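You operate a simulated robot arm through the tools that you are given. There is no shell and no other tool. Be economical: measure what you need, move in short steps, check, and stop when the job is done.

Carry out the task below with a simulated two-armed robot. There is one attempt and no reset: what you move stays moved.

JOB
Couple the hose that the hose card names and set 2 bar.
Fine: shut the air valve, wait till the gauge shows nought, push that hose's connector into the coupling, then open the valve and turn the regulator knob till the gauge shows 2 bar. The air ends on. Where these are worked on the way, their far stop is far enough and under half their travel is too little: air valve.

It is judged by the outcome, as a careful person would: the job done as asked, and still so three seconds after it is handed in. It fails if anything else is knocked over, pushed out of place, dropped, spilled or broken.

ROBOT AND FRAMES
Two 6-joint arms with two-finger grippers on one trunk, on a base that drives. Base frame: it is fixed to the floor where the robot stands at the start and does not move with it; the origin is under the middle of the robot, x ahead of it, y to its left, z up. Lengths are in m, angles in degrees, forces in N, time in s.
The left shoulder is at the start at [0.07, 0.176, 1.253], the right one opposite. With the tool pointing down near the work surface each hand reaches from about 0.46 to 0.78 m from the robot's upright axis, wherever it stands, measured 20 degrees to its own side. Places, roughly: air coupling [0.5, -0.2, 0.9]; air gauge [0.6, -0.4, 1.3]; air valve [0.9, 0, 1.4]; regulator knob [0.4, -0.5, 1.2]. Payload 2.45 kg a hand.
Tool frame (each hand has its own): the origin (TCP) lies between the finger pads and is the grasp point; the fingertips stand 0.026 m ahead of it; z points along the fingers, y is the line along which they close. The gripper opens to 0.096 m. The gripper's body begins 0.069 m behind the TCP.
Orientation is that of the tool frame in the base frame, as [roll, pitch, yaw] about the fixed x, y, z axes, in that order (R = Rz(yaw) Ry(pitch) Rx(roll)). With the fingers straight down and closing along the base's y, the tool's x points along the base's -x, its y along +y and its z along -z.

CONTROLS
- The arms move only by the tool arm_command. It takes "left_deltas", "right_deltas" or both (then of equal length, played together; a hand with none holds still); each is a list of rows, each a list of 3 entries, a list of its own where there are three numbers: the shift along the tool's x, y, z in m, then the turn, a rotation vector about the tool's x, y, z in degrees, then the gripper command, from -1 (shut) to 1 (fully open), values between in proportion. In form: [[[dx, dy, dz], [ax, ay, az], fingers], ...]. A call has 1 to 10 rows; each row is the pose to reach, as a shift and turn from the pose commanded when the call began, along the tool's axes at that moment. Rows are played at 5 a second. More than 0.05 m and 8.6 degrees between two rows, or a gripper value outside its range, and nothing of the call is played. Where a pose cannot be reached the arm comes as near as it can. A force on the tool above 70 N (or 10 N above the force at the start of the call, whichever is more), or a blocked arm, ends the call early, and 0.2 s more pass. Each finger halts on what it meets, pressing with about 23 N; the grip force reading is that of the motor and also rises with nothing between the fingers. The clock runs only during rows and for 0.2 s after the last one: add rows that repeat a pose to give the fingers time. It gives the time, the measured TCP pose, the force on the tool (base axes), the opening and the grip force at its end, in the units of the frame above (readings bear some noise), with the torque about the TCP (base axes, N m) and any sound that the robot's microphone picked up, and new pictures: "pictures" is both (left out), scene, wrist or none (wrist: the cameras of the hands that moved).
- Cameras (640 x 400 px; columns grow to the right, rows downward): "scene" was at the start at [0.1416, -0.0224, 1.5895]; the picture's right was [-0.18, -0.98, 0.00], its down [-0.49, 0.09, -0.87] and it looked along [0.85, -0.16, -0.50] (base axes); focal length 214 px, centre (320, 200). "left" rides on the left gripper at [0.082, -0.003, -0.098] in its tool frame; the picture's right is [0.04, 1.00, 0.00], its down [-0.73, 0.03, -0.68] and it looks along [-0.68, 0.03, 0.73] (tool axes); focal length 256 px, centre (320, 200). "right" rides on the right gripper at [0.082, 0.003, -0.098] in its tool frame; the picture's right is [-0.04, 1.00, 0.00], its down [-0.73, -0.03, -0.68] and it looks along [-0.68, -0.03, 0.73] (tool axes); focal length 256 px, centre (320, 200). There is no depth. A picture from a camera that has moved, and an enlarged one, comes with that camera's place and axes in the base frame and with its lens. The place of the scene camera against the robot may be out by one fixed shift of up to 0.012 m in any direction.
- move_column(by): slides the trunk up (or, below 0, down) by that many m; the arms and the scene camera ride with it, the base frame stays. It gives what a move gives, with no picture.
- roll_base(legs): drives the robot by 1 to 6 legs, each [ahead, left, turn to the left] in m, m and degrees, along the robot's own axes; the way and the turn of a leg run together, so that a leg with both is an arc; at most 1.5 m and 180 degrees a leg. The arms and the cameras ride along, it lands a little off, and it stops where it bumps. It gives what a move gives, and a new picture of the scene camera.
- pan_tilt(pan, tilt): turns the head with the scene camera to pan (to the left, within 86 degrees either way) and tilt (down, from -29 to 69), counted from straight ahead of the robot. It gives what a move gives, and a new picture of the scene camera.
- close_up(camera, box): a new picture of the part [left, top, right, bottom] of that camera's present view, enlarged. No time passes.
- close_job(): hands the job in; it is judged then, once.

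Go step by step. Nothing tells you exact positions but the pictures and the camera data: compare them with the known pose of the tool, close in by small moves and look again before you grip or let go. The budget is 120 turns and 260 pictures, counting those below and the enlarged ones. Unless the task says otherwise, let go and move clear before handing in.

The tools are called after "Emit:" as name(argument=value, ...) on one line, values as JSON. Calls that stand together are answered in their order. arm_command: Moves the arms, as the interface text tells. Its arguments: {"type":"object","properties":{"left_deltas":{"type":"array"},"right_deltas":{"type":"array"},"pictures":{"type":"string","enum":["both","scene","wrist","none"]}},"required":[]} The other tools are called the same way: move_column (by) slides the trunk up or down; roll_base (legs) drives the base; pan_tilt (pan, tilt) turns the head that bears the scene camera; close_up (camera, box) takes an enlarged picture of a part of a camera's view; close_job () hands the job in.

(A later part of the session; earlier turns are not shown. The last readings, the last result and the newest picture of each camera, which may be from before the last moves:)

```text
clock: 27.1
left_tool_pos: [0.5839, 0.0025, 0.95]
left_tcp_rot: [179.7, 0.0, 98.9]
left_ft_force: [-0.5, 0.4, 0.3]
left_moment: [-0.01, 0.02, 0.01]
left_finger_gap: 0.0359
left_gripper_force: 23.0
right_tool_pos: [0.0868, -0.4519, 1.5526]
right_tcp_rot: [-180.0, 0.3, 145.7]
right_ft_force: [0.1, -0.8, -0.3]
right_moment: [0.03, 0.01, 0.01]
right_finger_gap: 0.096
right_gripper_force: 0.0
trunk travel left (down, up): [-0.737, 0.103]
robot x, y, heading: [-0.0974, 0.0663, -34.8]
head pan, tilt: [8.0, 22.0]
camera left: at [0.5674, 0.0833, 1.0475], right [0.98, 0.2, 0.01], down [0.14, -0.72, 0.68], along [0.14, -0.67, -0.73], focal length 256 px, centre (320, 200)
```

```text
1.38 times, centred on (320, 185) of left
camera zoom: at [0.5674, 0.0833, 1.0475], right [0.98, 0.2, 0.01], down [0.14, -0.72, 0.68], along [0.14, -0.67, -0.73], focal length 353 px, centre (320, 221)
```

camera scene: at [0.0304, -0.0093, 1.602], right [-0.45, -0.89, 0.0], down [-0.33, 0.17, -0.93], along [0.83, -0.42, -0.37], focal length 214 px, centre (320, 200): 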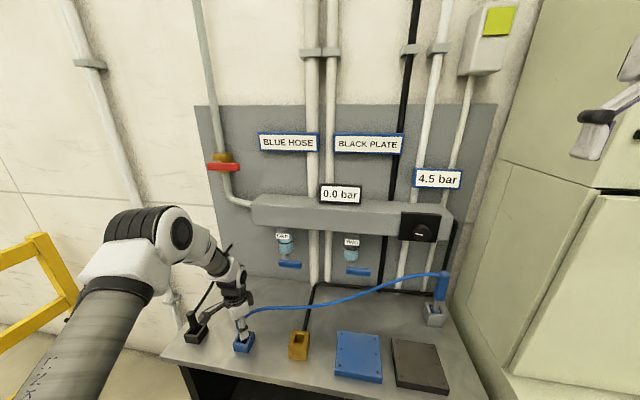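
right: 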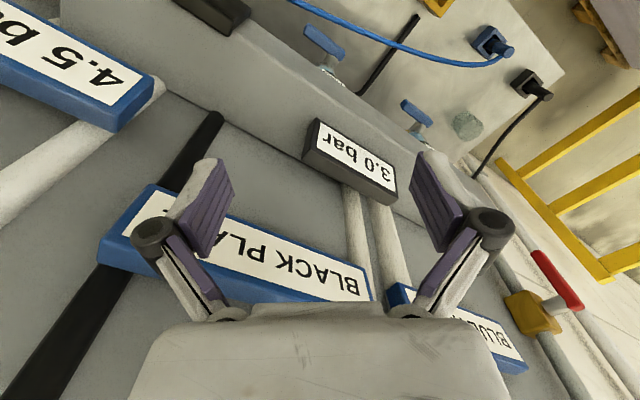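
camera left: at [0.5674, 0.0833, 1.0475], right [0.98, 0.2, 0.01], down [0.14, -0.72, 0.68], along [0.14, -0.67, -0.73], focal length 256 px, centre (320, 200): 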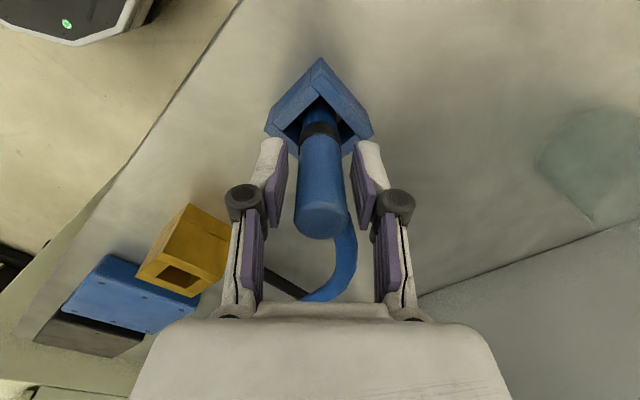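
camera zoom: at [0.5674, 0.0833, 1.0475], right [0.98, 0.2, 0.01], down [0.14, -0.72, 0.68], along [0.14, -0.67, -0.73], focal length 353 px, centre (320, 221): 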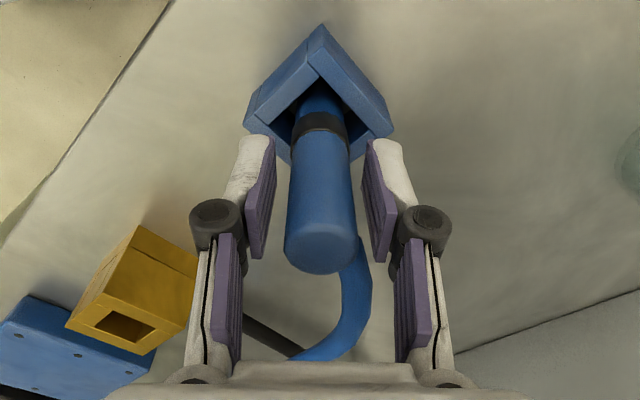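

The gap stays at 36 mm with visible clearance, so the connector is likely a square section that I'm gripping across its diagonal. I'll open, rotate 45° to line up with the holder's sides and re-grip.

Emit:
arm_command(left_deltas=[[[0, 0, 0], [0, 0, 0], 0.4], [[0, 0, 0], [0, 0, 0], 0.4], [[0, 0, 0], [0, 0, 8], 0.4], [[0, 0, 0], [0, 0, 16], 0.4], [[0, 0, 0], [0, 0, 24], 0.4], [[0, 0, 0], [0, 0, 32], 0.4], [[0, 0, 0], [0, 0, 39], 0.4], [[0, 0, 0], [0, 0, 45], 0.4], [[0, 0, 0], [0, 0, 45], 0.4]])

```text
clock: 29.1
left_tool_pos: [0.585, 0.0039, 0.9503]
left_tcp_rot: [179.9, -0.2, 53.9]
left_ft_force: [-0.4, 1.0, 0.0]
left_moment: [0.03, 0.01, 0.01]
left_finger_gap: 0.0672
left_gripper_force: 0.1
right_tool_pos: [0.0863, -0.4502, 1.5529]
right_tcp_rot: [179.9, 0.3, 145.8]
right_ft_force: [-0.5, -0.2, 0.4]
right_moment: [-0.02, 0.0, 0.0]
right_finger_gap: 0.0961
right_gripper_force: 0.1
trunk travel left (down, up): [-0.737, 0.103]
robot x, y, heading: [-0.0963, 0.0654, -34.9]
head pan, tilt: [8.0, 22.0]
camera scene: at [0.0305, -0.0092, 1.602], right [-0.45, -0.89, 0.0], down [-0.33, 0.17, -0.93], along [0.83, -0.42, -0.37], focal length 214 px, centre (320, 200)
camera left: at [0.6281, 0.0712, 1.0475], right [0.83, -0.56, 0.0], down [-0.41, -0.61, 0.68], along [-0.37, -0.56, -0.74], focal length 256 px, centre (320, 200)
```

scene: 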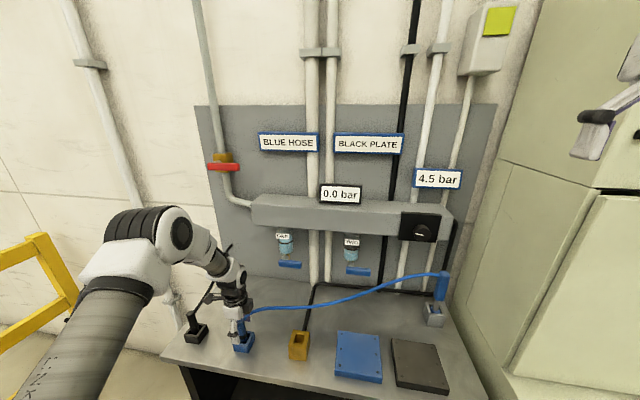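
left: 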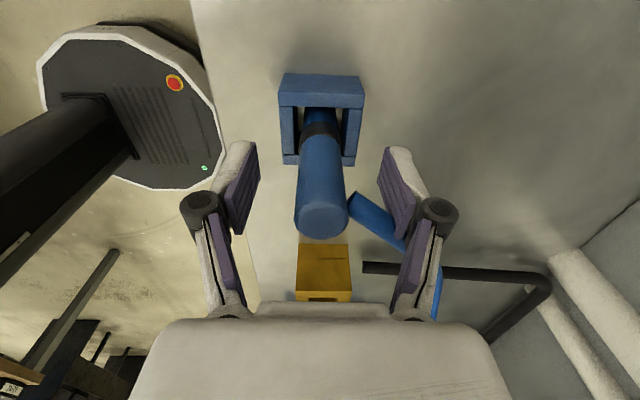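

Now I see the hose leaves the connector toward the panel, then curves right, so a forward-back grip would pinch it. I'll rise, rotate back 90° so the fingers close left-right, square to the holder, and re-grip.

Emit:
arm_command(left_deltas=[[[0, 0, -0.035], [0, 0, 0], 0.5], [[0, 0, -0.07], [0, 0, 0], 0.5], [[0, 0, -0.08], [0, 0, -8], 0.5], [[0, 0, -0.08], [0, 0, -16], 0.5], [[0, 0, -0.08], [0, 0, -24], 0.5], [[0, 0, -0.08], [0, 0, -32], 0.5], [[0, 0, -0.08], [0, 0, -40], 0.5], [[0, 0, -0.08], [0, 0, -48], 0.5], [[0, 0, -0.08], [0, 0, -56], 0.5], [[0, 0, -0.08], [0, 0, -64], 0.5]], pictures="none")

Emit:
arm_command(left_deltas=[[[0, 0, 0], [0, 0, -8], 0.5], [[0, 0, 0], [0, 0, -16], 0.5], [[0, 0, 0], [0, 0, -24], 0.5], [[0, 0, 0], [0, 0, -26], 0.5], [[0, 0, 0], [0, 0, -26], 0.5]])

```text
clock: 31.3
left_tool_pos: [0.5838, 0.0038, 1.0287]
left_tcp_rot: [179.7, 0.0, 118.2]
left_ft_force: [-0.1, -0.2, -0.8]
left_moment: [0.0, 0.01, -0.01]
left_finger_gap: 0.0719
left_gripper_force: 0.1
right_tool_pos: [0.0874, -0.4498, 1.5532]
right_tcp_rot: [180.0, 0.2, 145.7]
right_ft_force: [0.2, 0.1, -0.2]
right_moment: [-0.01, 0.02, -0.04]
right_finger_gap: 0.0963
right_gripper_force: 0.1
trunk travel left (down, up): [-0.737, 0.103]
robot x, y, heading: [-0.1002, 0.0654, -34.5]
head pan, tilt: [8.0, 22.0]
```

```text
clock: 32.5
left_tool_pos: [0.584, 0.0042, 1.0294]
left_tcp_rot: [179.8, 0.2, 144.1]
left_ft_force: [0.3, 0.0, 0.4]
left_moment: [0.03, 0.05, -0.01]
left_finger_gap: 0.0719
left_gripper_force: 0.0
right_tool_pos: [0.0865, -0.4503, 1.5516]
right_tcp_rot: [180.0, 0.3, 145.8]
right_ft_force: [-0.2, 0.2, 1.0]
right_moment: [0.02, 0.02, 0.03]
right_finger_gap: 0.0963
right_gripper_force: 0.0
trunk travel left (down, up): [-0.737, 0.103]
robot x, y, heading: [-0.0965, 0.068, -34.7]
head pan, tilt: [8.0, 22.0]
camera scene: at [0.0304, -0.0092, 1.602], right [-0.45, -0.89, 0.0], down [-0.33, 0.17, -0.93], along [0.83, -0.42, -0.37], focal length 214 px, centre (320, 200)
camera left: at [0.5143, 0.0487, 1.1269], right [0.55, 0.83, 0.0], down [0.61, -0.41, 0.68], along [0.57, -0.38, -0.73], focal length 256 px, centre (320, 200)
```

scene: 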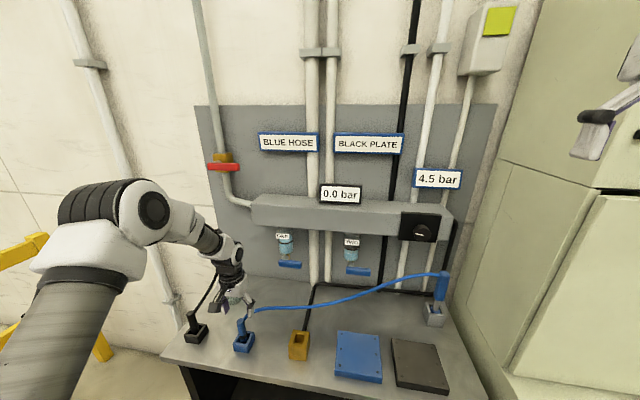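
left: 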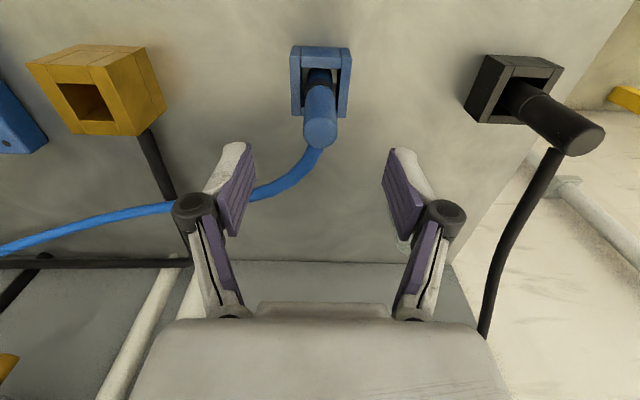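

Square to the holder now, and the hose leaves forward clear of the fingers. I'll descend and grip.

Emit:
arm_command(left_deltas=[[[0, 0, 0.03], [0, 0, 0], 0.5], [[0, 0, 0.06], [0, 0, 0], 0.5], [[0, 0, 0.08], [0, 0, 0], 0.5], [[0, 0, 0.08], [0, 0, 0], 0.5], [[0, 0, 0.08], [0, 0, 0], -0.2], [[0, 0, 0.08], [0, 0, 0], -1], [[0, 0, 0.08], [0, 0, 0], -1], [[0, 0, 0.08], [0, 0, 0], -1]], pictures="wrist")

```text
clock: 34.3
left_tool_pos: [0.5841, 0.0033, 0.9494]
left_tcp_rot: [179.8, 0.3, 144.0]
left_ft_force: [0.1, 0.9, 0.8]
left_moment: [-0.04, 0.0, -0.01]
left_finger_gap: 0.0256
left_gripper_force: 23.0
right_tool_pos: [0.0864, -0.4518, 1.5523]
right_tcp_rot: [-180.0, 0.3, 145.8]
right_ft_force: [-0.8, -1.0, 1.3]
right_moment: [0.01, 0.02, 0.0]
right_finger_gap: 0.0958
right_gripper_force: 0.1
trunk travel left (down, up): [-0.737, 0.103]
robot x, y, heading: [-0.0961, 0.0685, -34.7]
head pan, tilt: [8.0, 22.0]
camera left: at [0.5147, 0.0493, 1.0466], right [0.55, 0.83, 0.0], down [0.61, -0.41, 0.68], along [0.57, -0.38, -0.73], focal length 256 px, centre (320, 200)
```

left: 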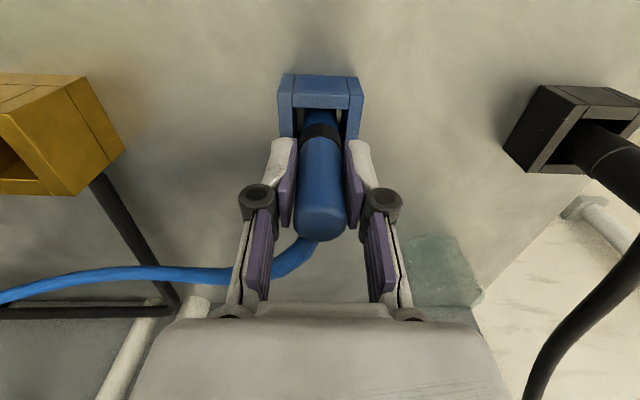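

A firm grip at 25.6 mm. I'll lift straight up out of the holder.

Emit:
arm_command(left_deltas=[[[0, 0, -0.02], [0, 0, 0], -1], [[0, 0, -0.045], [0, 0, 0], -1], [[0, 0, -0.07], [0, 0, 0], -1], [[0, 0, -0.1], [0, 0, 0], -1], [[0, 0, -0.13], [0, 0, 0], -1], [[0, 0, -0.13], [0, 0, 0], -1]])

Emit:
close_up(camera="scene", box=[180, 240, 340, 370])

```text
clock: 35.7
left_tool_pos: [0.584, 0.0028, 1.0778]
left_tcp_rot: [179.7, 0.2, 144.0]
left_ft_force: [0.5, -0.5, -1.1]
left_moment: [0.03, 0.03, 0.01]
left_finger_gap: 0.0254
left_gripper_force: 22.6
right_tool_pos: [0.0866, -0.451, 1.5519]
right_tcp_rot: [180.0, 0.2, 145.8]
right_ft_force: [-0.2, 0.4, -0.7]
right_moment: [-0.03, -0.01, 0.03]
right_finger_gap: 0.0961
right_gripper_force: 0.1
trunk travel left (down, up): [-0.737, 0.103]
robot x, y, heading: [-0.0962, 0.0657, -34.6]
head pan, tilt: [8.0, 22.0]
camera scene: at [0.0313, -0.0094, 1.6019], right [-0.45, -0.89, 0.0], down [-0.34, 0.17, -0.93], along [0.83, -0.42, -0.38], focal length 214 px, centre (320, 200)
camera left: at [0.5148, 0.0485, 1.1769], right [0.55, 0.83, 0.0], down [0.61, -0.41, 0.68], along [0.57, -0.38, -0.73], focal length 256 px, centre (320, 200)
```

scene: 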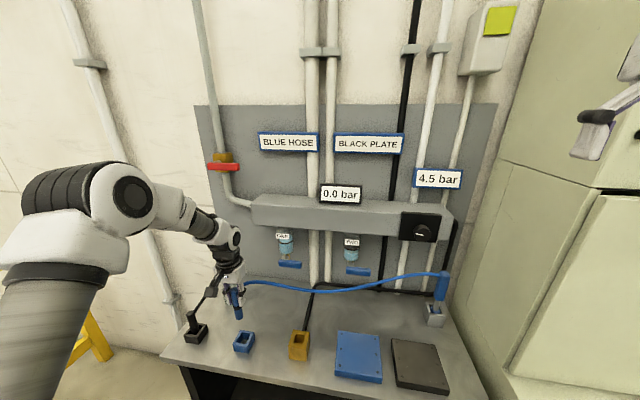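
left: 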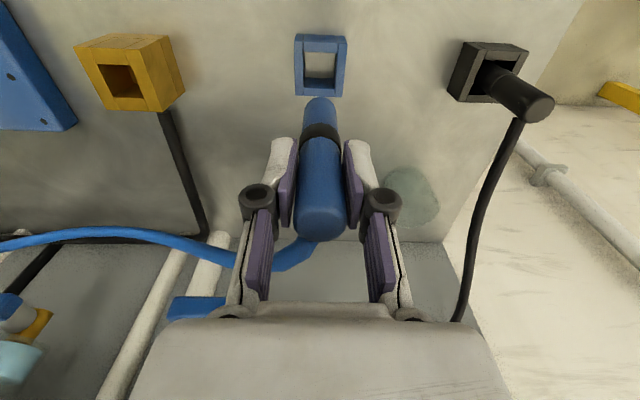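

```text
3.08 times, centred on (260, 305) of scene
camera zoom: at [0.0313, -0.0094, 1.6019], right [-0.45, -0.89, 0.0], down [-0.34, 0.17, -0.93], along [0.83, -0.42, -0.38], focal length 660 px, centre (505, -123)
```

zoom: 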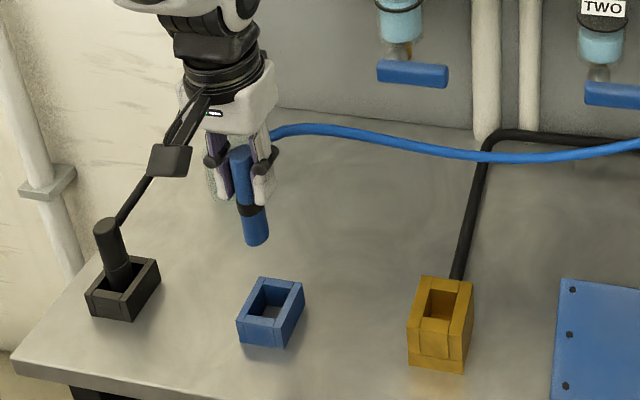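

The connector is out. Now I'll carry it right, above the yellow coupling, and look.

Emit:
arm_command(left_deltas=[[[0, -0.035, 0], [0, 0, 0], -1], [[-0.005, -0.07, 0], [0, 0, 0], -1], [[-0.01, -0.105, 0], [0, 0, 0], -1], [[-0.015, -0.14, 0], [0, 0, 0], -1], [[-0.018, -0.17, 0], [0, 0, 0], -1], [[-0.02, -0.185, 0], [0, 0, 0], -1], [[-0.02, -0.185, 0], [0, 0, 0], -1]])

Emit:
close_up(camera="left", box=[240, 0, 400, 110])

```text
clock: 37.3
left_tool_pos: [0.4922, -0.1597, 1.0775]
left_tcp_rot: [179.8, 0.2, 144.1]
left_ft_force: [0.4, -0.2, -1.0]
left_moment: [-0.02, 0.02, 0.0]
left_finger_gap: 0.0254
left_gripper_force: 23.0
right_tool_pos: [0.0868, -0.45, 1.5521]
right_tcp_rot: [180.0, 0.3, 145.8]
right_ft_force: [-0.3, 0.9, -0.1]
right_moment: [0.02, -0.02, -0.04]
right_finger_gap: 0.0961
right_gripper_force: 0.1
trunk travel left (down, up): [-0.737, 0.103]
robot x, y, heading: [-0.0955, 0.0669, -35.0]
head pan, tilt: [8.0, 22.0]
camera scene: at [0.0306, -0.009, 1.602], right [-0.45, -0.89, 0.0], down [-0.33, 0.17, -0.93], along [0.83, -0.42, -0.37], focal length 214 px, centre (320, 200)
camera left: at [0.4219, -0.113, 1.1755], right [0.55, 0.83, 0.0], down [0.61, -0.41, 0.68], along [0.57, -0.38, -0.73], focal length 256 px, centre (320, 200)
```

scene: 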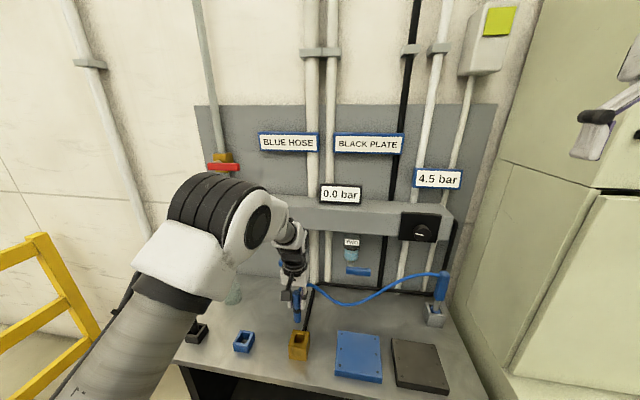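
left: 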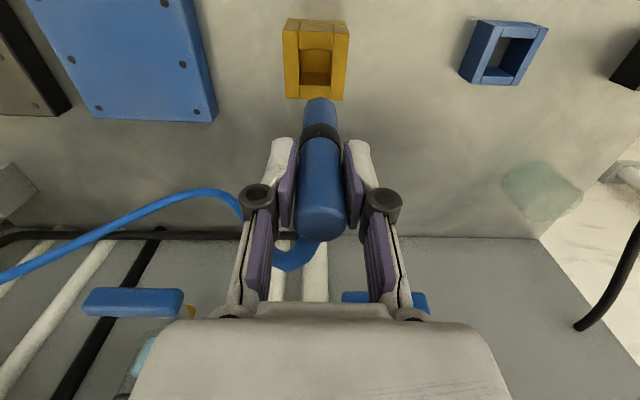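

```text
3.64 times, centred on (320, 55) of left
camera zoom: at [0.4219, -0.113, 1.1755], right [0.55, 0.83, 0.0], down [0.61, -0.41, 0.68], along [0.57, -0.38, -0.73], focal length 931 px, centre (320, 727)
```

zoom: 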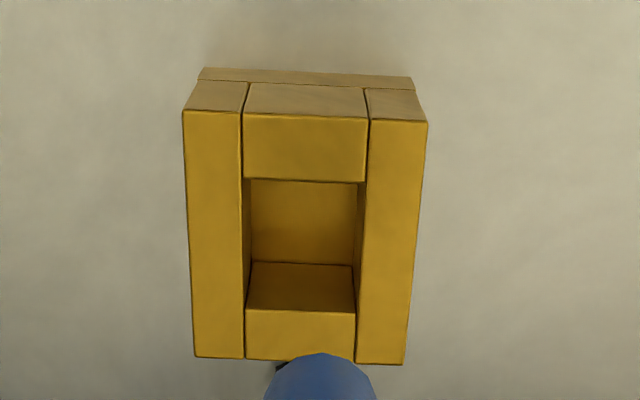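

The coupling hole (about 30 mm square, rim z about 0.918, floor about 0.878) is centred near (0.480, -0.156), turned about 2° from the tool. I'll shift, turn slightly and descend to just above the rim.

Emit:
arm_command(left_deltas=[[[0.006, -0.0023, 0.01], [0, 0, 1], -1], [[0.0121, -0.0046, 0.02], [0, 0, 2.2], -1], [[0.0121, -0.0046, 0.045], [0, 0, 2.2], -1], [[0.0121, -0.0046, 0.068], [0, 0, 2.2], -1], [[0.0121, -0.0046, 0.068], [0, 0, 2.2], -1]])

Emit:
close_up(camera="left", box=[240, 30, 400, 140])

Emit:
close_up(camera="scene", box=[250, 270, 350, 370])

```text
clock: 38.5
left_tool_pos: [0.4768, -0.1544, 1.0088]
left_tcp_rot: [179.9, 0.2, 141.7]
left_ft_force: [-0.6, 0.8, -1.5]
left_moment: [0.01, -0.01, -0.04]
left_finger_gap: 0.0252
left_gripper_force: 22.7
right_tool_pos: [0.0848, -0.4505, 1.5529]
right_tcp_rot: [180.0, 0.3, 145.8]
right_ft_force: [0.2, -0.3, 0.2]
right_moment: [-0.02, -0.03, 0.03]
right_finger_gap: 0.0959
right_gripper_force: 0.1
trunk travel left (down, up): [-0.737, 0.103]
robot x, y, heading: [-0.0981, 0.0677, -34.5]
head pan, tilt: [8.0, 22.0]
camera scene: at [0.0298, -0.009, 1.602], right [-0.45, -0.89, 0.0], down [-0.33, 0.17, -0.93], along [0.83, -0.42, -0.37], focal length 214 px, centre (320, 200)
camera left: at [0.4103, -0.1066, 1.108], right [0.59, 0.81, 0.0], down [0.59, -0.43, 0.68], along [0.55, -0.4, -0.73], focal length 256 px, centre (320, 200)
```

scene: 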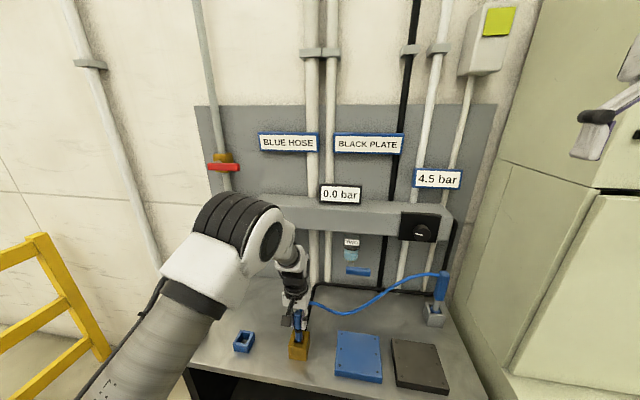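
left: 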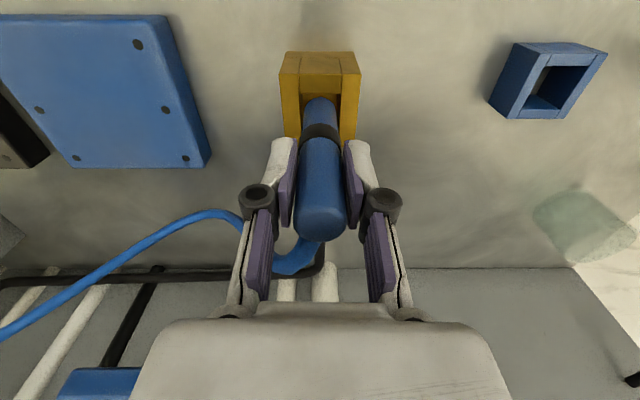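

```text
3.64 times, centred on (320, 85) of left
camera zoom: at [0.4103, -0.1066, 1.108], right [0.59, 0.81, 0.0], down [0.59, -0.43, 0.68], along [0.55, -0.4, -0.73], focal length 931 px, centre (320, 618)
```

zoom: 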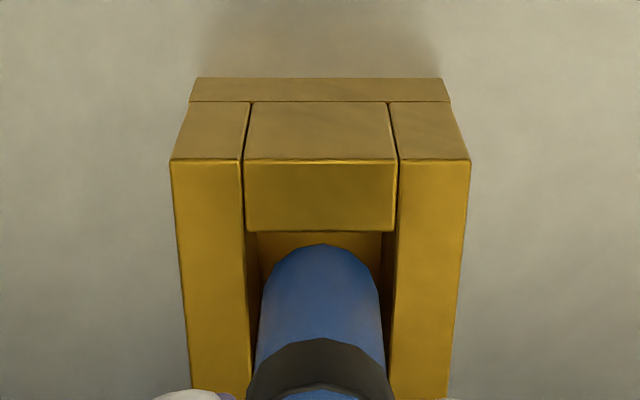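

```text
4.00 times, centred on (300, 320) of scene
camera zoom: at [0.0298, -0.009, 1.602], right [-0.45, -0.89, 0.0], down [-0.33, 0.17, -0.93], along [0.83, -0.42, -0.37], focal length 858 px, centre (400, -280)
```

zoom: 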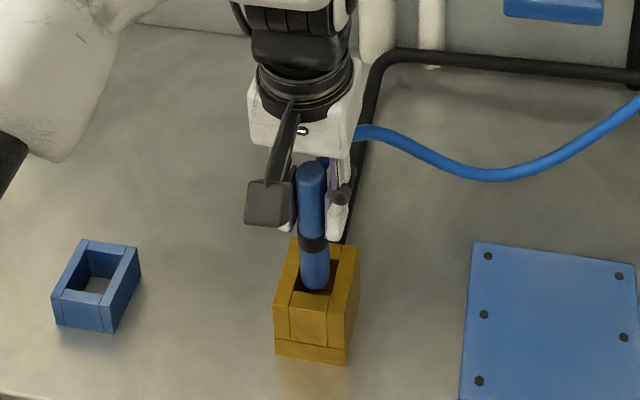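

Lateral and angular alignment look right, but the nose is about 3.5 mm too close to the robot. I'll correct that and push down in small steps.

Emit:
arm_command(left_deltas=[[[-0.0035, 0, 0], [0, 0, 0], -1], [[-0.0035, 0, 0.008], [0, 0, 0], -1], [[-0.0035, 0, 0.018], [0, 0, 0], -1], [[-0.0035, 0, 0.03], [0, 0, 0], -1], [[-0.0035, 0, 0.03], [0, 0, 0], -1]], pictures="wrist")

Emit:
close_up(camera="scene", box=[250, 270, 350, 370])

```text
clock: 39.7
left_tool_pos: [0.4818, -0.1564, 0.9802]
left_tcp_rot: [179.8, 0.2, 142.0]
left_ft_force: [-1.6, 1.0, -0.6]
left_moment: [0.13, 0.12, 0.04]
left_finger_gap: 0.0254
left_gripper_force: 23.5
right_tool_pos: [0.0866, -0.4506, 1.553]
right_tcp_rot: [180.0, 0.3, 145.7]
right_ft_force: [-0.7, -0.2, 0.5]
right_moment: [0.01, 0.03, 0.04]
right_finger_gap: 0.0961
right_gripper_force: 0.0
trunk travel left (down, up): [-0.737, 0.103]
robot x, y, heading: [-0.0973, 0.0668, -34.9]
head pan, tilt: [8.0, 22.0]
camera left: at [0.4141, -0.1082, 1.078], right [0.59, 0.81, 0.0], down [0.59, -0.43, 0.68], along [0.55, -0.4, -0.73], focal length 256 px, centre (320, 200)
```

left: 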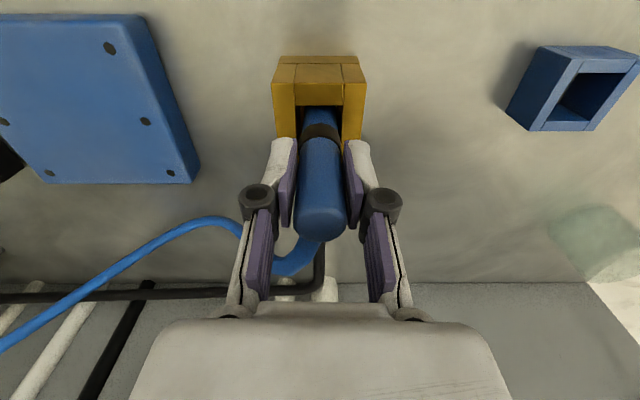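

```text
4.00 times, centred on (300, 320) of scene
camera zoom: at [0.03, -0.0089, 1.602], right [-0.45, -0.89, 0.0], down [-0.33, 0.17, -0.93], along [0.83, -0.42, -0.37], focal length 858 px, centre (400, -280)
```

zoom: 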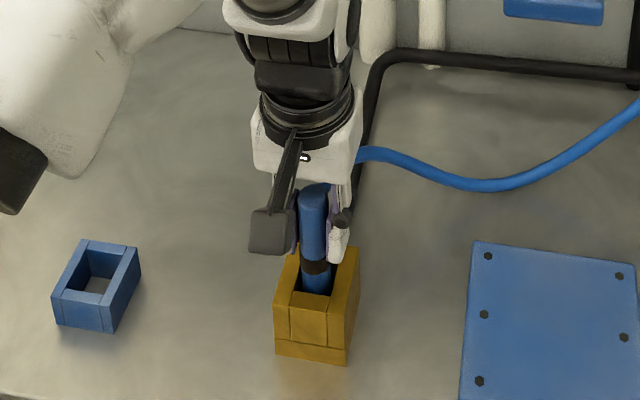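

Entering freely, with forces near zero. I'll push the rest of the way to the bottom.

Emit:
arm_command(left_deltas=[[[0, 0, 0.007], [0, 0, 0], -1], [[0, 0, 0.014], [0, 0, 0], -1], [[0, 0, 0.02], [0, 0, 0], -1], [[0, 0, 0.025], [0, 0, 0], -1], [[0, 0, 0.025], [0, 0, 0], -1]], pictures="wrist")

Emit:
close_up(camera="scene", box=[250, 270, 350, 370])

```text
clock: 40.9
left_tool_pos: [0.4803, -0.1565, 0.9576]
left_tcp_rot: [179.9, 0.5, 141.8]
left_ft_force: [0.4, -1.9, 20.9]
left_moment: [-0.08, -0.12, 0.03]
left_finger_gap: 0.0257
left_gripper_force: 22.8
right_tool_pos: [0.0834, -0.4492, 1.5543]
right_tcp_rot: [-180.0, 0.4, 145.8]
right_ft_force: [0.4, -0.9, -0.4]
right_moment: [0.01, -0.02, 0.02]
right_finger_gap: 0.096
right_gripper_force: 0.0
trunk travel left (down, up): [-0.737, 0.103]
robot x, y, heading: [-0.095, 0.0665, -34.8]
head pan, tilt: [8.0, 22.0]
camera left: at [0.4127, -0.1088, 1.0545], right [0.59, 0.81, 0.0], down [0.59, -0.43, 0.69], along [0.56, -0.4, -0.73], focal length 256 px, centre (320, 200)
```

left: 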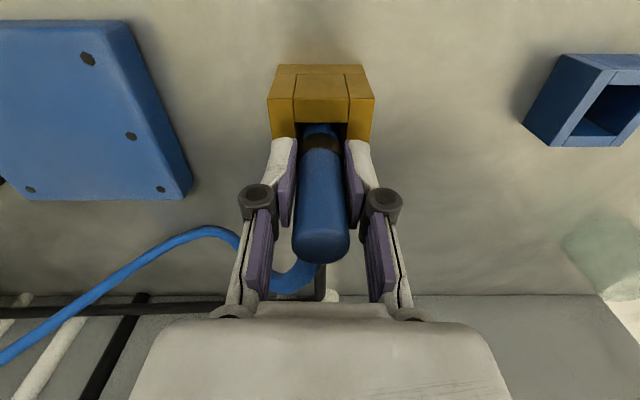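

```text
4.00 times, centred on (300, 320) of scene
camera zoom: at [0.0272, -0.0083, 1.6023], right [-0.45, -0.89, 0.0], down [-0.33, 0.17, -0.93], along [0.83, -0.42, -0.37], focal length 858 px, centre (400, -280)
```

zoom: 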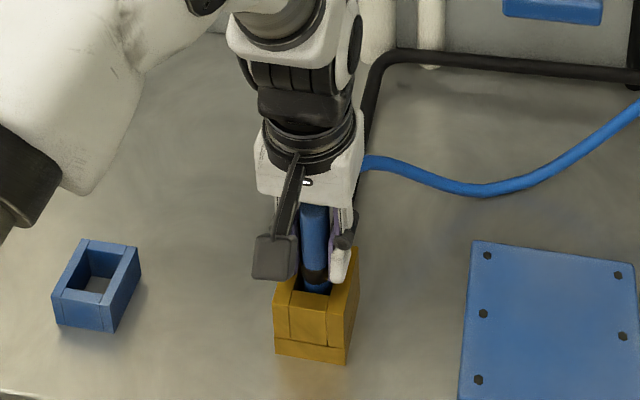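

There is 21 N of resistance now. I'll press a bit more to see if it is the floor or a detent.

Emit:
arm_command(left_deltas=[[[0, 0, 0.005], [0, 0, 0], -1], [[0, 0, 0.01], [0, 0, 0], -1], [[0, 0, 0.01], [0, 0, 0], -1]], pictures="wrist")

Emit:
close_up(camera="left", box=[240, 50, 400, 150])

```text
clock: 41.7
left_tool_pos: [0.4799, -0.1565, 0.9465]
left_tcp_rot: [179.7, 0.3, 141.8]
left_ft_force: [-2.3, 0.2, 20.1]
left_moment: [0.03, 0.1, -0.01]
left_finger_gap: 0.0253
left_gripper_force: 23.5
right_tool_pos: [0.0827, -0.4503, 1.5539]
right_tcp_rot: [-179.9, 0.4, 145.7]
right_ft_force: [0.1, 0.6, -0.3]
right_moment: [0.03, 0.01, -0.01]
right_finger_gap: 0.0957
right_gripper_force: 0.0
trunk travel left (down, up): [-0.737, 0.103]
robot x, y, heading: [-0.0956, 0.0615, -34.7]
head pan, tilt: [8.0, 22.0]
camera left: at [0.4121, -0.1079, 1.0446], right [0.59, 0.81, 0.0], down [0.59, -0.43, 0.68], along [0.56, -0.4, -0.73], focal length 256 px, centre (320, 200)
```

left: 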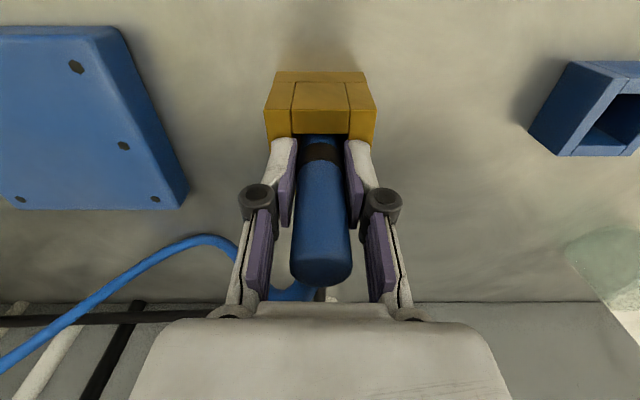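

```text
4.00 times, centred on (320, 100) of left
camera zoom: at [0.4121, -0.1079, 1.0446], right [0.59, 0.81, 0.0], down [0.59, -0.43, 0.68], along [0.56, -0.4, -0.73], focal length 1024 px, centre (320, 600)
```

zoom: 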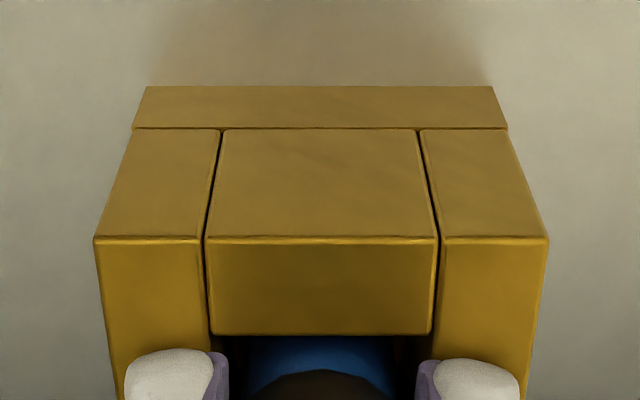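

The connector now slips in the grip at about 20 N, so it is at or near the bottom. To be sure it's seated, I'll release, rise, close the fingers and press on the cap from above.

Emit:
arm_command(left_deltas=[[[0, 0, -0.01], [0, 0, 0], -1], [[0, 0, -0.01], [0, 0, 0], 0], [[0, 0, -0.01], [0, 0, 0], 0], [[0, 0, -0.04], [0, 0, 0], 0], [[0, 0, -0.08], [0, 0, 0], 0], [[0, 0, -0.11], [0, 0, 0], -1], [[0, 0, -0.11], [0, 0, 0], -1], [[0, 0, -0.11], [0, 0, 0], -1]])

Emit:
close_up(camera="scene", box=[250, 270, 350, 370])

```text
clock: 43.5
left_tool_pos: [0.4816, -0.1568, 1.056]
left_tcp_rot: [179.8, 0.1, 141.8]
left_ft_force: [0.3, 0.0, -0.1]
left_moment: [-0.05, -0.01, 0.04]
left_finger_gap: 0.0
left_gripper_force: 23.3
right_tool_pos: [0.0858, -0.4509, 1.5524]
right_tcp_rot: [-180.0, 0.2, 145.8]
right_ft_force: [0.5, -0.3, 0.4]
right_moment: [0.0, -0.02, -0.03]
right_finger_gap: 0.0959
right_gripper_force: 0.0
trunk travel left (down, up): [-0.737, 0.103]
robot x, y, heading: [-0.098, 0.0649, -34.5]
head pan, tilt: [8.0, 22.0]
camera scene: at [0.0301, -0.0091, 1.602], right [-0.45, -0.89, 0.0], down [-0.33, 0.17, -0.93], along [0.83, -0.42, -0.37], focal length 214 px, centre (320, 200)
camera left: at [0.4137, -0.1089, 1.154], right [0.59, 0.81, 0.0], down [0.59, -0.43, 0.68], along [0.55, -0.4, -0.73], focal length 256 px, centre (320, 200)
```

scene: 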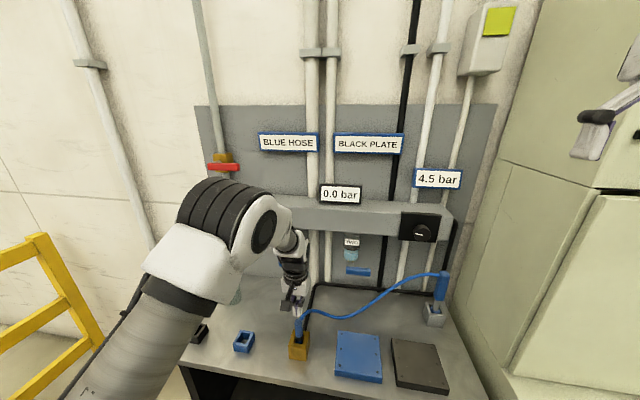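
left: 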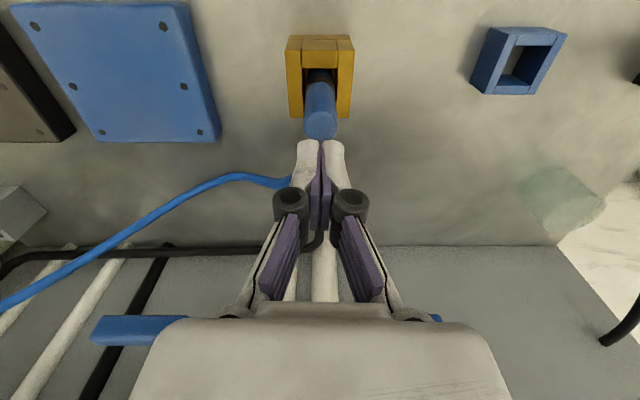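

```text
4.00 times, centred on (300, 320) of scene
camera zoom: at [0.0301, -0.0091, 1.602], right [-0.45, -0.89, 0.0], down [-0.33, 0.17, -0.93], along [0.83, -0.42, -0.37], focal length 858 px, centre (400, -280)
```

zoom: 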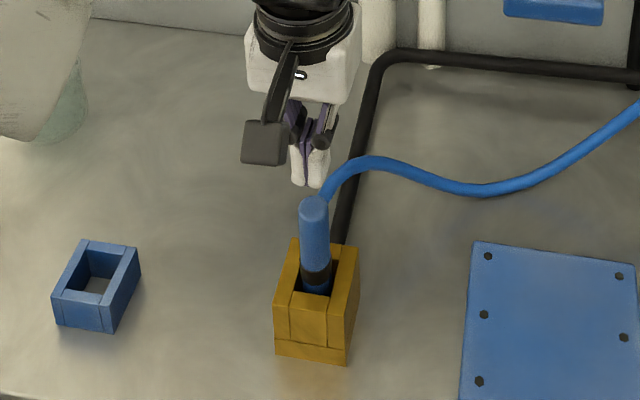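

The connector stands upright in the coupling with the band near the rim. Now I'll press down on the cap.

Emit:
arm_command(left_deltas=[[[0, 0, 0.025], [0, 0, 0], -1], [[0, 0, 0.038], [0, 0, 0], -1], [[0, 0, 0.044], [0, 0, 0], -1], [[0, 0, 0.05], [0, 0, 0], -1], [[0, 0, 0.056], [0, 0, 0], -1], [[0, 0, 0.06], [0, 0, 0], -1]], pictures="wrist")

Emit:
close_up(camera="scene", box=[250, 270, 350, 370])

```text
clock: 44.5
left_tool_pos: [0.4844, -0.1586, 1.0202]
left_tcp_rot: [179.8, 1.5, 141.9]
left_ft_force: [-11.6, 7.5, 51.4]
left_moment: [0.54, 0.76, 0.16]
left_finger_gap: 0.0062
left_gripper_force: 23.0
right_tool_pos: [0.0819, -0.4485, 1.5533]
right_tcp_rot: [179.8, 0.5, 145.8]
right_ft_force: [0.6, -0.3, -0.3]
right_moment: [0.06, 0.03, -0.02]
right_finger_gap: 0.0961
right_gripper_force: 0.2
trunk travel left (down, up): [-0.737, 0.103]
robot x, y, heading: [-0.1049, 0.0698, -34.6]
head pan, tilt: [8.0, 22.0]
stopped in row 4 (left hand): the force on the tool passed its limit at 80 N (the readings are from after the stop); the commanded pose is now the measured one
camera left: at [0.4141, -0.1096, 1.1158], right [0.59, 0.81, 0.0], down [0.58, -0.42, 0.7], along [0.57, -0.41, -0.72], focal length 256 px, centre (320, 200)
```

left: 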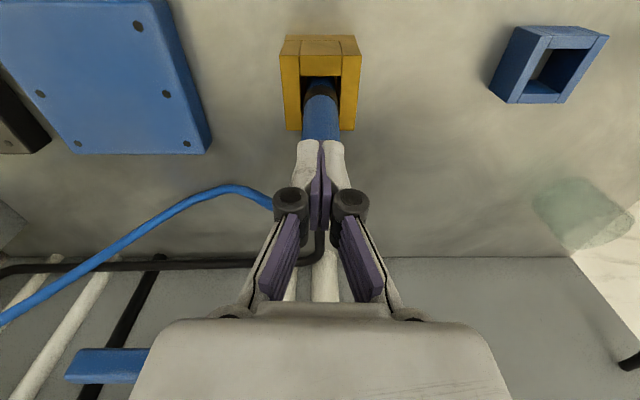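

```text
4.00 times, centred on (300, 320) of scene
camera zoom: at [0.0249, -0.0065, 1.6029], right [-0.45, -0.89, 0.0], down [-0.33, 0.17, -0.93], along [0.83, -0.42, -0.37], focal length 858 px, centre (400, -280)
```

zoom: 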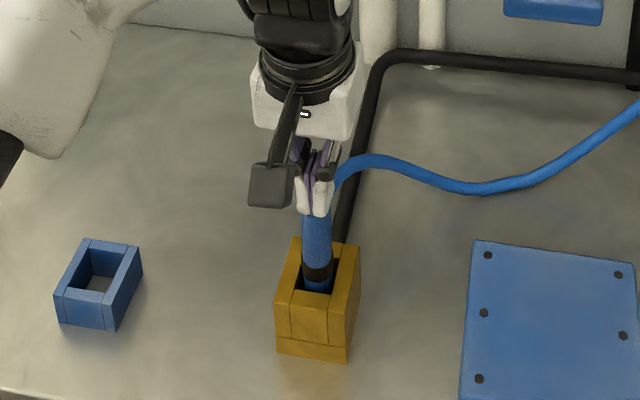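

80 N and no further travel: insertion is about 40 mm, equal to the hole depth, so it's seated. Next I'll raise the hand and head back toward the valve.

Emit:
arm_command(left_deltas=[[[0, 0, -0.04], [0, 0, 0], -1], [[0, 0, -0.085], [0, 0, 0], -1], [[0, 0.03, -0.12], [0, 0, 0], -1], [[0, 0.065, -0.155], [0, 0, 0], -1], [[0, 0.1, -0.185], [0, 0, 0], -1], [[0, 0.135, -0.215], [0, 0, 0], -1], [[0, 0.17, -0.245], [0, 0, 0], -1], [[0, 0.2, -0.28], [0, 0, 0], -1], [[0, 0.23, -0.315], [0, 0, 0], -1], [[0, 0.25, -0.35], [0, 0, 0], -1]], pictures="none")

Emit:
arm_command(left_deltas=[[[0, 0, -0.01], [0, -8, 0], -1], [[0, 0, -0.02], [0, -16, 0], -1], [[0, 0, -0.03], [0, -24, 0], -1], [[0, 0, -0.04], [0, -32, 0], -1], [[0, 0, -0.05], [0, -40, 0], -1], [[-0.01, 0, -0.06], [0, -48, 0], -1], [[-0.02, 0, -0.07], [0, -55, 0], -1], [[-0.03, 0, -0.08], [0, -62, 0], -1], [[-0.04, 0, -0.09], [0, -68, 0], -1], [[-0.05, 0, -0.09], [0, -72, 0], -1]])

```text
clock: 46.7
left_tool_pos: [0.6367, 0.0413, 1.3631]
left_tcp_rot: [179.9, 1.0, 141.9]
left_ft_force: [-0.5, 0.3, -0.1]
left_moment: [0.02, -0.02, -0.03]
left_finger_gap: 0.0002
left_gripper_force: 23.3
right_tool_pos: [0.0878, -0.4502, 1.5514]
right_tcp_rot: [-180.0, 0.2, 145.7]
right_ft_force: [0.0, 0.5, -0.2]
right_moment: [0.01, 0.01, -0.03]
right_finger_gap: 0.096
right_gripper_force: 0.1
trunk travel left (down, up): [-0.737, 0.103]
robot x, y, heading: [-0.0914, 0.0634, -34.4]
head pan, tilt: [8.0, 22.0]
```

```text
clock: 48.9
left_tool_pos: [0.6731, 0.0102, 1.4547]
left_tcp_rot: [179.4, 73.1, 141.4]
left_ft_force: [0.2, 0.0, -0.3]
left_moment: [0.0, 0.01, 0.01]
left_finger_gap: 0.0002
left_gripper_force: 23.2
left hand out of reach, approached as far as the arm can: row 6, 7, 8, 9
right_tool_pos: [0.0875, -0.4506, 1.5522]
right_tcp_rot: [-179.9, 0.2, 145.8]
right_ft_force: [0.7, 0.0, 0.5]
right_moment: [0.02, 0.01, -0.01]
right_finger_gap: 0.0959
right_gripper_force: 0.1
trunk travel left (down, up): [-0.737, 0.103]
robot x, y, heading: [-0.0978, 0.0642, -34.8]
head pan, tilt: [8.0, 22.0]
camera scene: at [0.0309, -0.0091, 1.6019], right [-0.45, -0.89, 0.0], down [-0.34, 0.17, -0.93], along [0.83, -0.42, -0.38], focal length 214 px, centre (320, 200)
camera left: at [0.5785, 0.0799, 1.405], right [0.61, 0.79, -0.04], down [-0.33, 0.29, 0.9], along [0.72, -0.54, 0.44], focal length 256 px, centre (320, 200)
```

scene: 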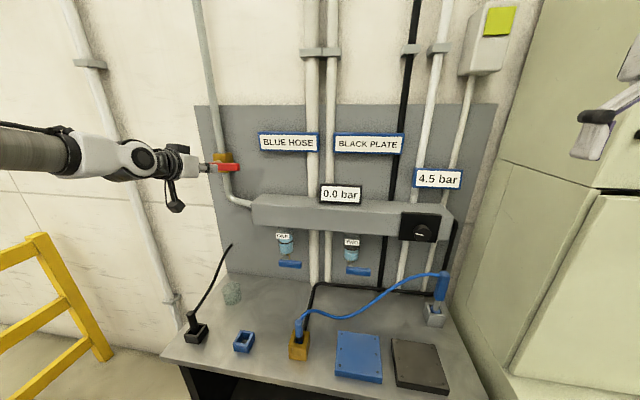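
left: 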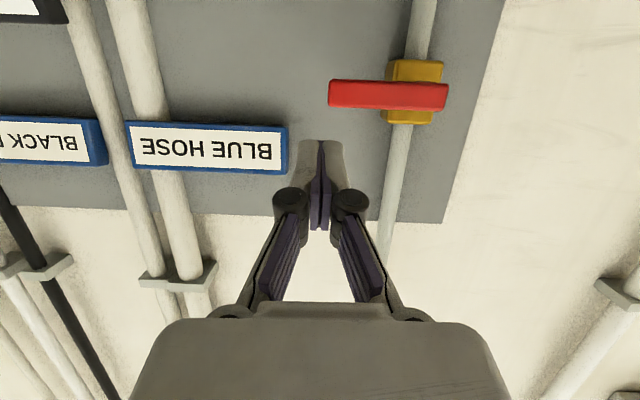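

The lever is horizontal at z≈1.42 and the finger is slightly above and right of its free end. I'll advance so the finger lies over the lever's free part.

Emit:
arm_command(left_deltas=[[[-0.015, 0.01, 0.03], [0, 0, 0], -1], [[-0.03, 0.02, 0.062], [0, 0, 0], -1], [[-0.0434, 0.026, 0.0914], [0, 0, 0], -1], [[-0.0474, 0.026, 0.1288], [0, 0, 0], -1], [[-0.0474, 0.026, 0.1288], [0, 0, 0], -1]])

```text
clock: 50.1
left_tool_pos: [0.794, -0.0528, 1.463]
left_tcp_rot: [179.3, 73.1, 141.1]
left_ft_force: [-0.2, -0.2, -0.5]
left_moment: [-0.04, -0.01, 0.01]
left_finger_gap: 0.0
left_gripper_force: 23.5
left hand out of reach, approached as far as the arm can: row 1, 2
right_tool_pos: [0.0845, -0.4491, 1.5529]
right_tcp_rot: [180.0, 0.3, 145.9]
right_ft_force: [0.6, 0.2, 1.1]
right_moment: [0.03, -0.01, 0.0]
right_finger_gap: 0.096
right_gripper_force: 0.0
trunk travel left (down, up): [-0.737, 0.103]
robot x, y, heading: [-0.0956, 0.0668, -34.8]
head pan, tilt: [8.0, 22.0]
camera scene: at [0.029, -0.0081, 1.6021], right [-0.45, -0.89, 0.0], down [-0.33, 0.17, -0.93], along [0.83, -0.42, -0.37], focal length 214 px, centre (320, 200)
camera left: at [0.6995, 0.0175, 1.4136], right [0.61, 0.79, -0.04], down [-0.33, 0.29, 0.9], along [0.72, -0.54, 0.44], focal length 256 px, centre (320, 200)
```

scene: 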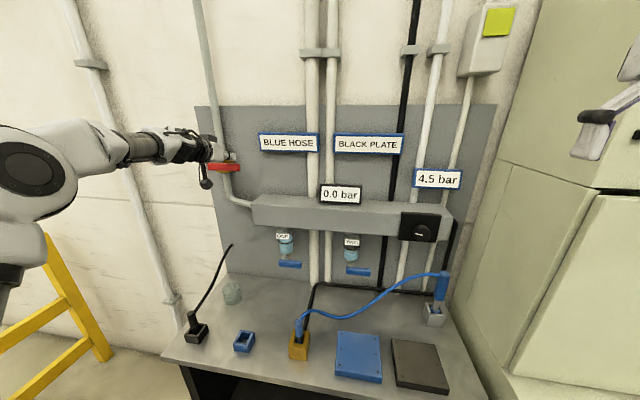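
left: 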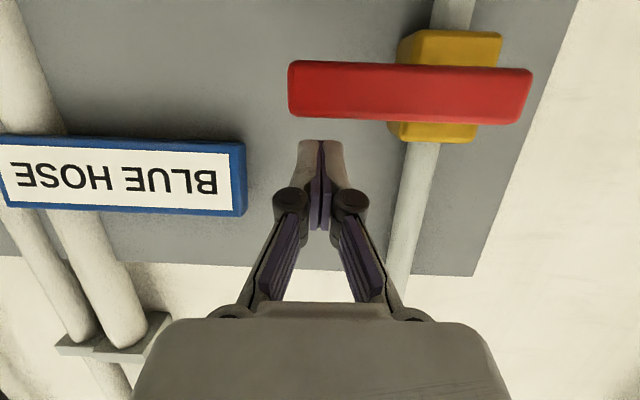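

The finger is above the lever near its free end. I'll sweep it down and left along the arc to open the valve.

Emit:
arm_command(left_deltas=[[[0.0115, 0.006, 0.0035], [0, 0, 0], -1], [[0.0335, 0.004, 0.0102], [0, 0, 0], -1], [[0.0498, 0.005, 0.0151], [0, 0, 0], -1], [[0.067, 0.012, 0.0203], [0, 0, 0], -1], [[0.0813, 0.023, 0.0247], [0, 0, 0], -1], [[0.0928, 0.038, 0.0281], [0, 0, 0], -1], [[0.1005, 0.055, 0.0305], [0, 0, 0], -1], [[0.1014, 0.063, 0.0307], [0, 0, 0], -1]])

```text
clock: 51.9
left_tool_pos: [0.8313, -0.0082, 1.3578]
left_tcp_rot: [178.7, 73.0, 140.5]
left_ft_force: [-10.0, -4.0, -1.3]
left_moment: [0.04, -0.06, 0.0]
left_finger_gap: 0.0
left_gripper_force: 23.1
right_tool_pos: [0.084, -0.4535, 1.5515]
right_tcp_rot: [179.8, 0.3, 145.9]
right_ft_force: [-0.3, 0.1, -0.7]
right_moment: [0.03, 0.0, 0.0]
right_finger_gap: 0.0962
right_gripper_force: 0.0
trunk travel left (down, up): [-0.737, 0.103]
robot x, y, heading: [-0.1017, 0.0674, -34.7]
head pan, tilt: [8.0, 22.0]
camera scene: at [0.0274, -0.0133, 1.6019], right [-0.45, -0.89, 0.0], down [-0.33, 0.17, -0.93], along [0.83, -0.42, -0.37], focal length 214 px, centre (320, 200)
camera left: at [0.7368, 0.0621, 1.3089], right [0.61, 0.79, -0.03], down [-0.33, 0.29, 0.9], along [0.72, -0.54, 0.43], focal length 256 px, centre (320, 200)
```

scene: 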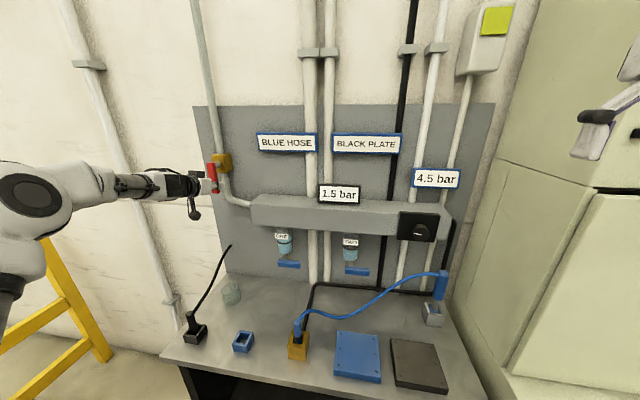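
left: 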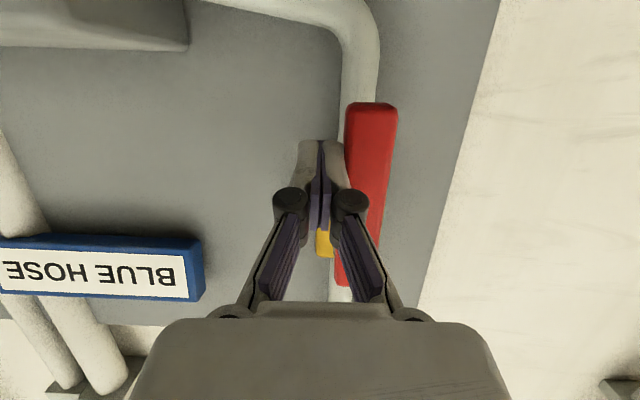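

The gauge is climbing (1.5 bar) and the lever is near vertical. I'll give it a last nudge to the stop, then back away.

Emit:
arm_command(left_deltas=[[[0, 0.008, 0], [0, 0, 0], -1], [[0, 0.008, 0], [0, 0, 0], -1], [[0, -0.03, 0], [0, 0, 0], -1], [[0.012, -0.03, -0.045], [0, 0, 0], -1], [[0.025, -0.03, -0.09], [0, 0, 0], -1], [[0.038, -0.03, -0.13], [0, 0, 0], -1], [[0.05, -0.03, -0.165], [0, 0, 0], -1], [[0.05, -0.03, -0.165], [0, 8, 0], -1], [[0.05, -0.03, -0.165], [0, 16, 0], -1], [[0.05, -0.03, -0.165], [0, 24, 0], -1]], pictures="scene")

Emit:
close_up(camera="scene", box=[190, 130, 450, 290])

```text
clock: 54.1
left_tool_pos: [0.6631, 0.0832, 1.3413]
left_tcp_rot: [177.8, 49.2, 140.6]
left_ft_force: [-1.1, -1.8, 0.4]
left_moment: [0.02, -0.04, 0.12]
left_finger_gap: 0.0003
left_gripper_force: 23.3
left hand out of reach, approached as far as the arm can: row 7, 8, 9, 10
right_tool_pos: [0.0859, -0.4512, 1.5518]
right_tcp_rot: [179.9, 0.3, 145.8]
right_ft_force: [-0.7, -0.2, 0.3]
right_moment: [-0.02, -0.03, -0.01]
right_finger_gap: 0.0959
right_gripper_force: 0.0
trunk travel left (down, up): [-0.737, 0.103]
robot x, y, heading: [-0.0955, 0.0694, -34.6]
head pan, tilt: [8.0, 22.0]
camera scene: at [0.0287, -0.0098, 1.602], right [-0.45, -0.89, 0.0], down [-0.33, 0.17, -0.93], along [0.83, -0.42, -0.37], focal length 214 px, centre (320, 200)
```

scene: 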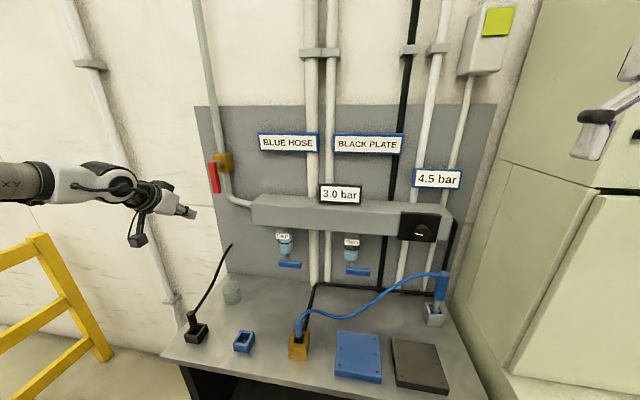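

```text
2.46 times, centred on (320, 210) of scene
camera zoom: at [0.0287, -0.0098, 1.602], right [-0.45, -0.89, 0.0], down [-0.33, 0.17, -0.93], along [0.83, -0.42, -0.37], focal length 528 px, centre (320, 175)
```

zoom: 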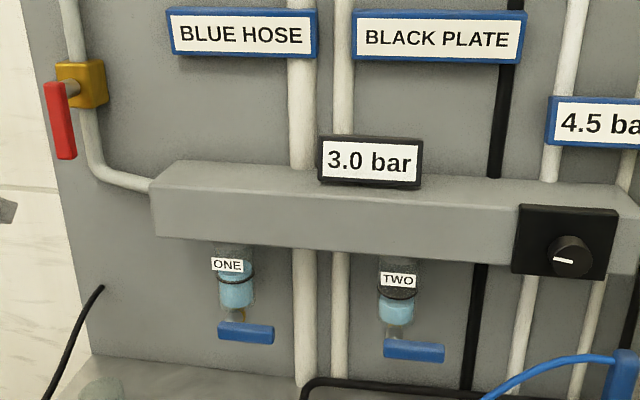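

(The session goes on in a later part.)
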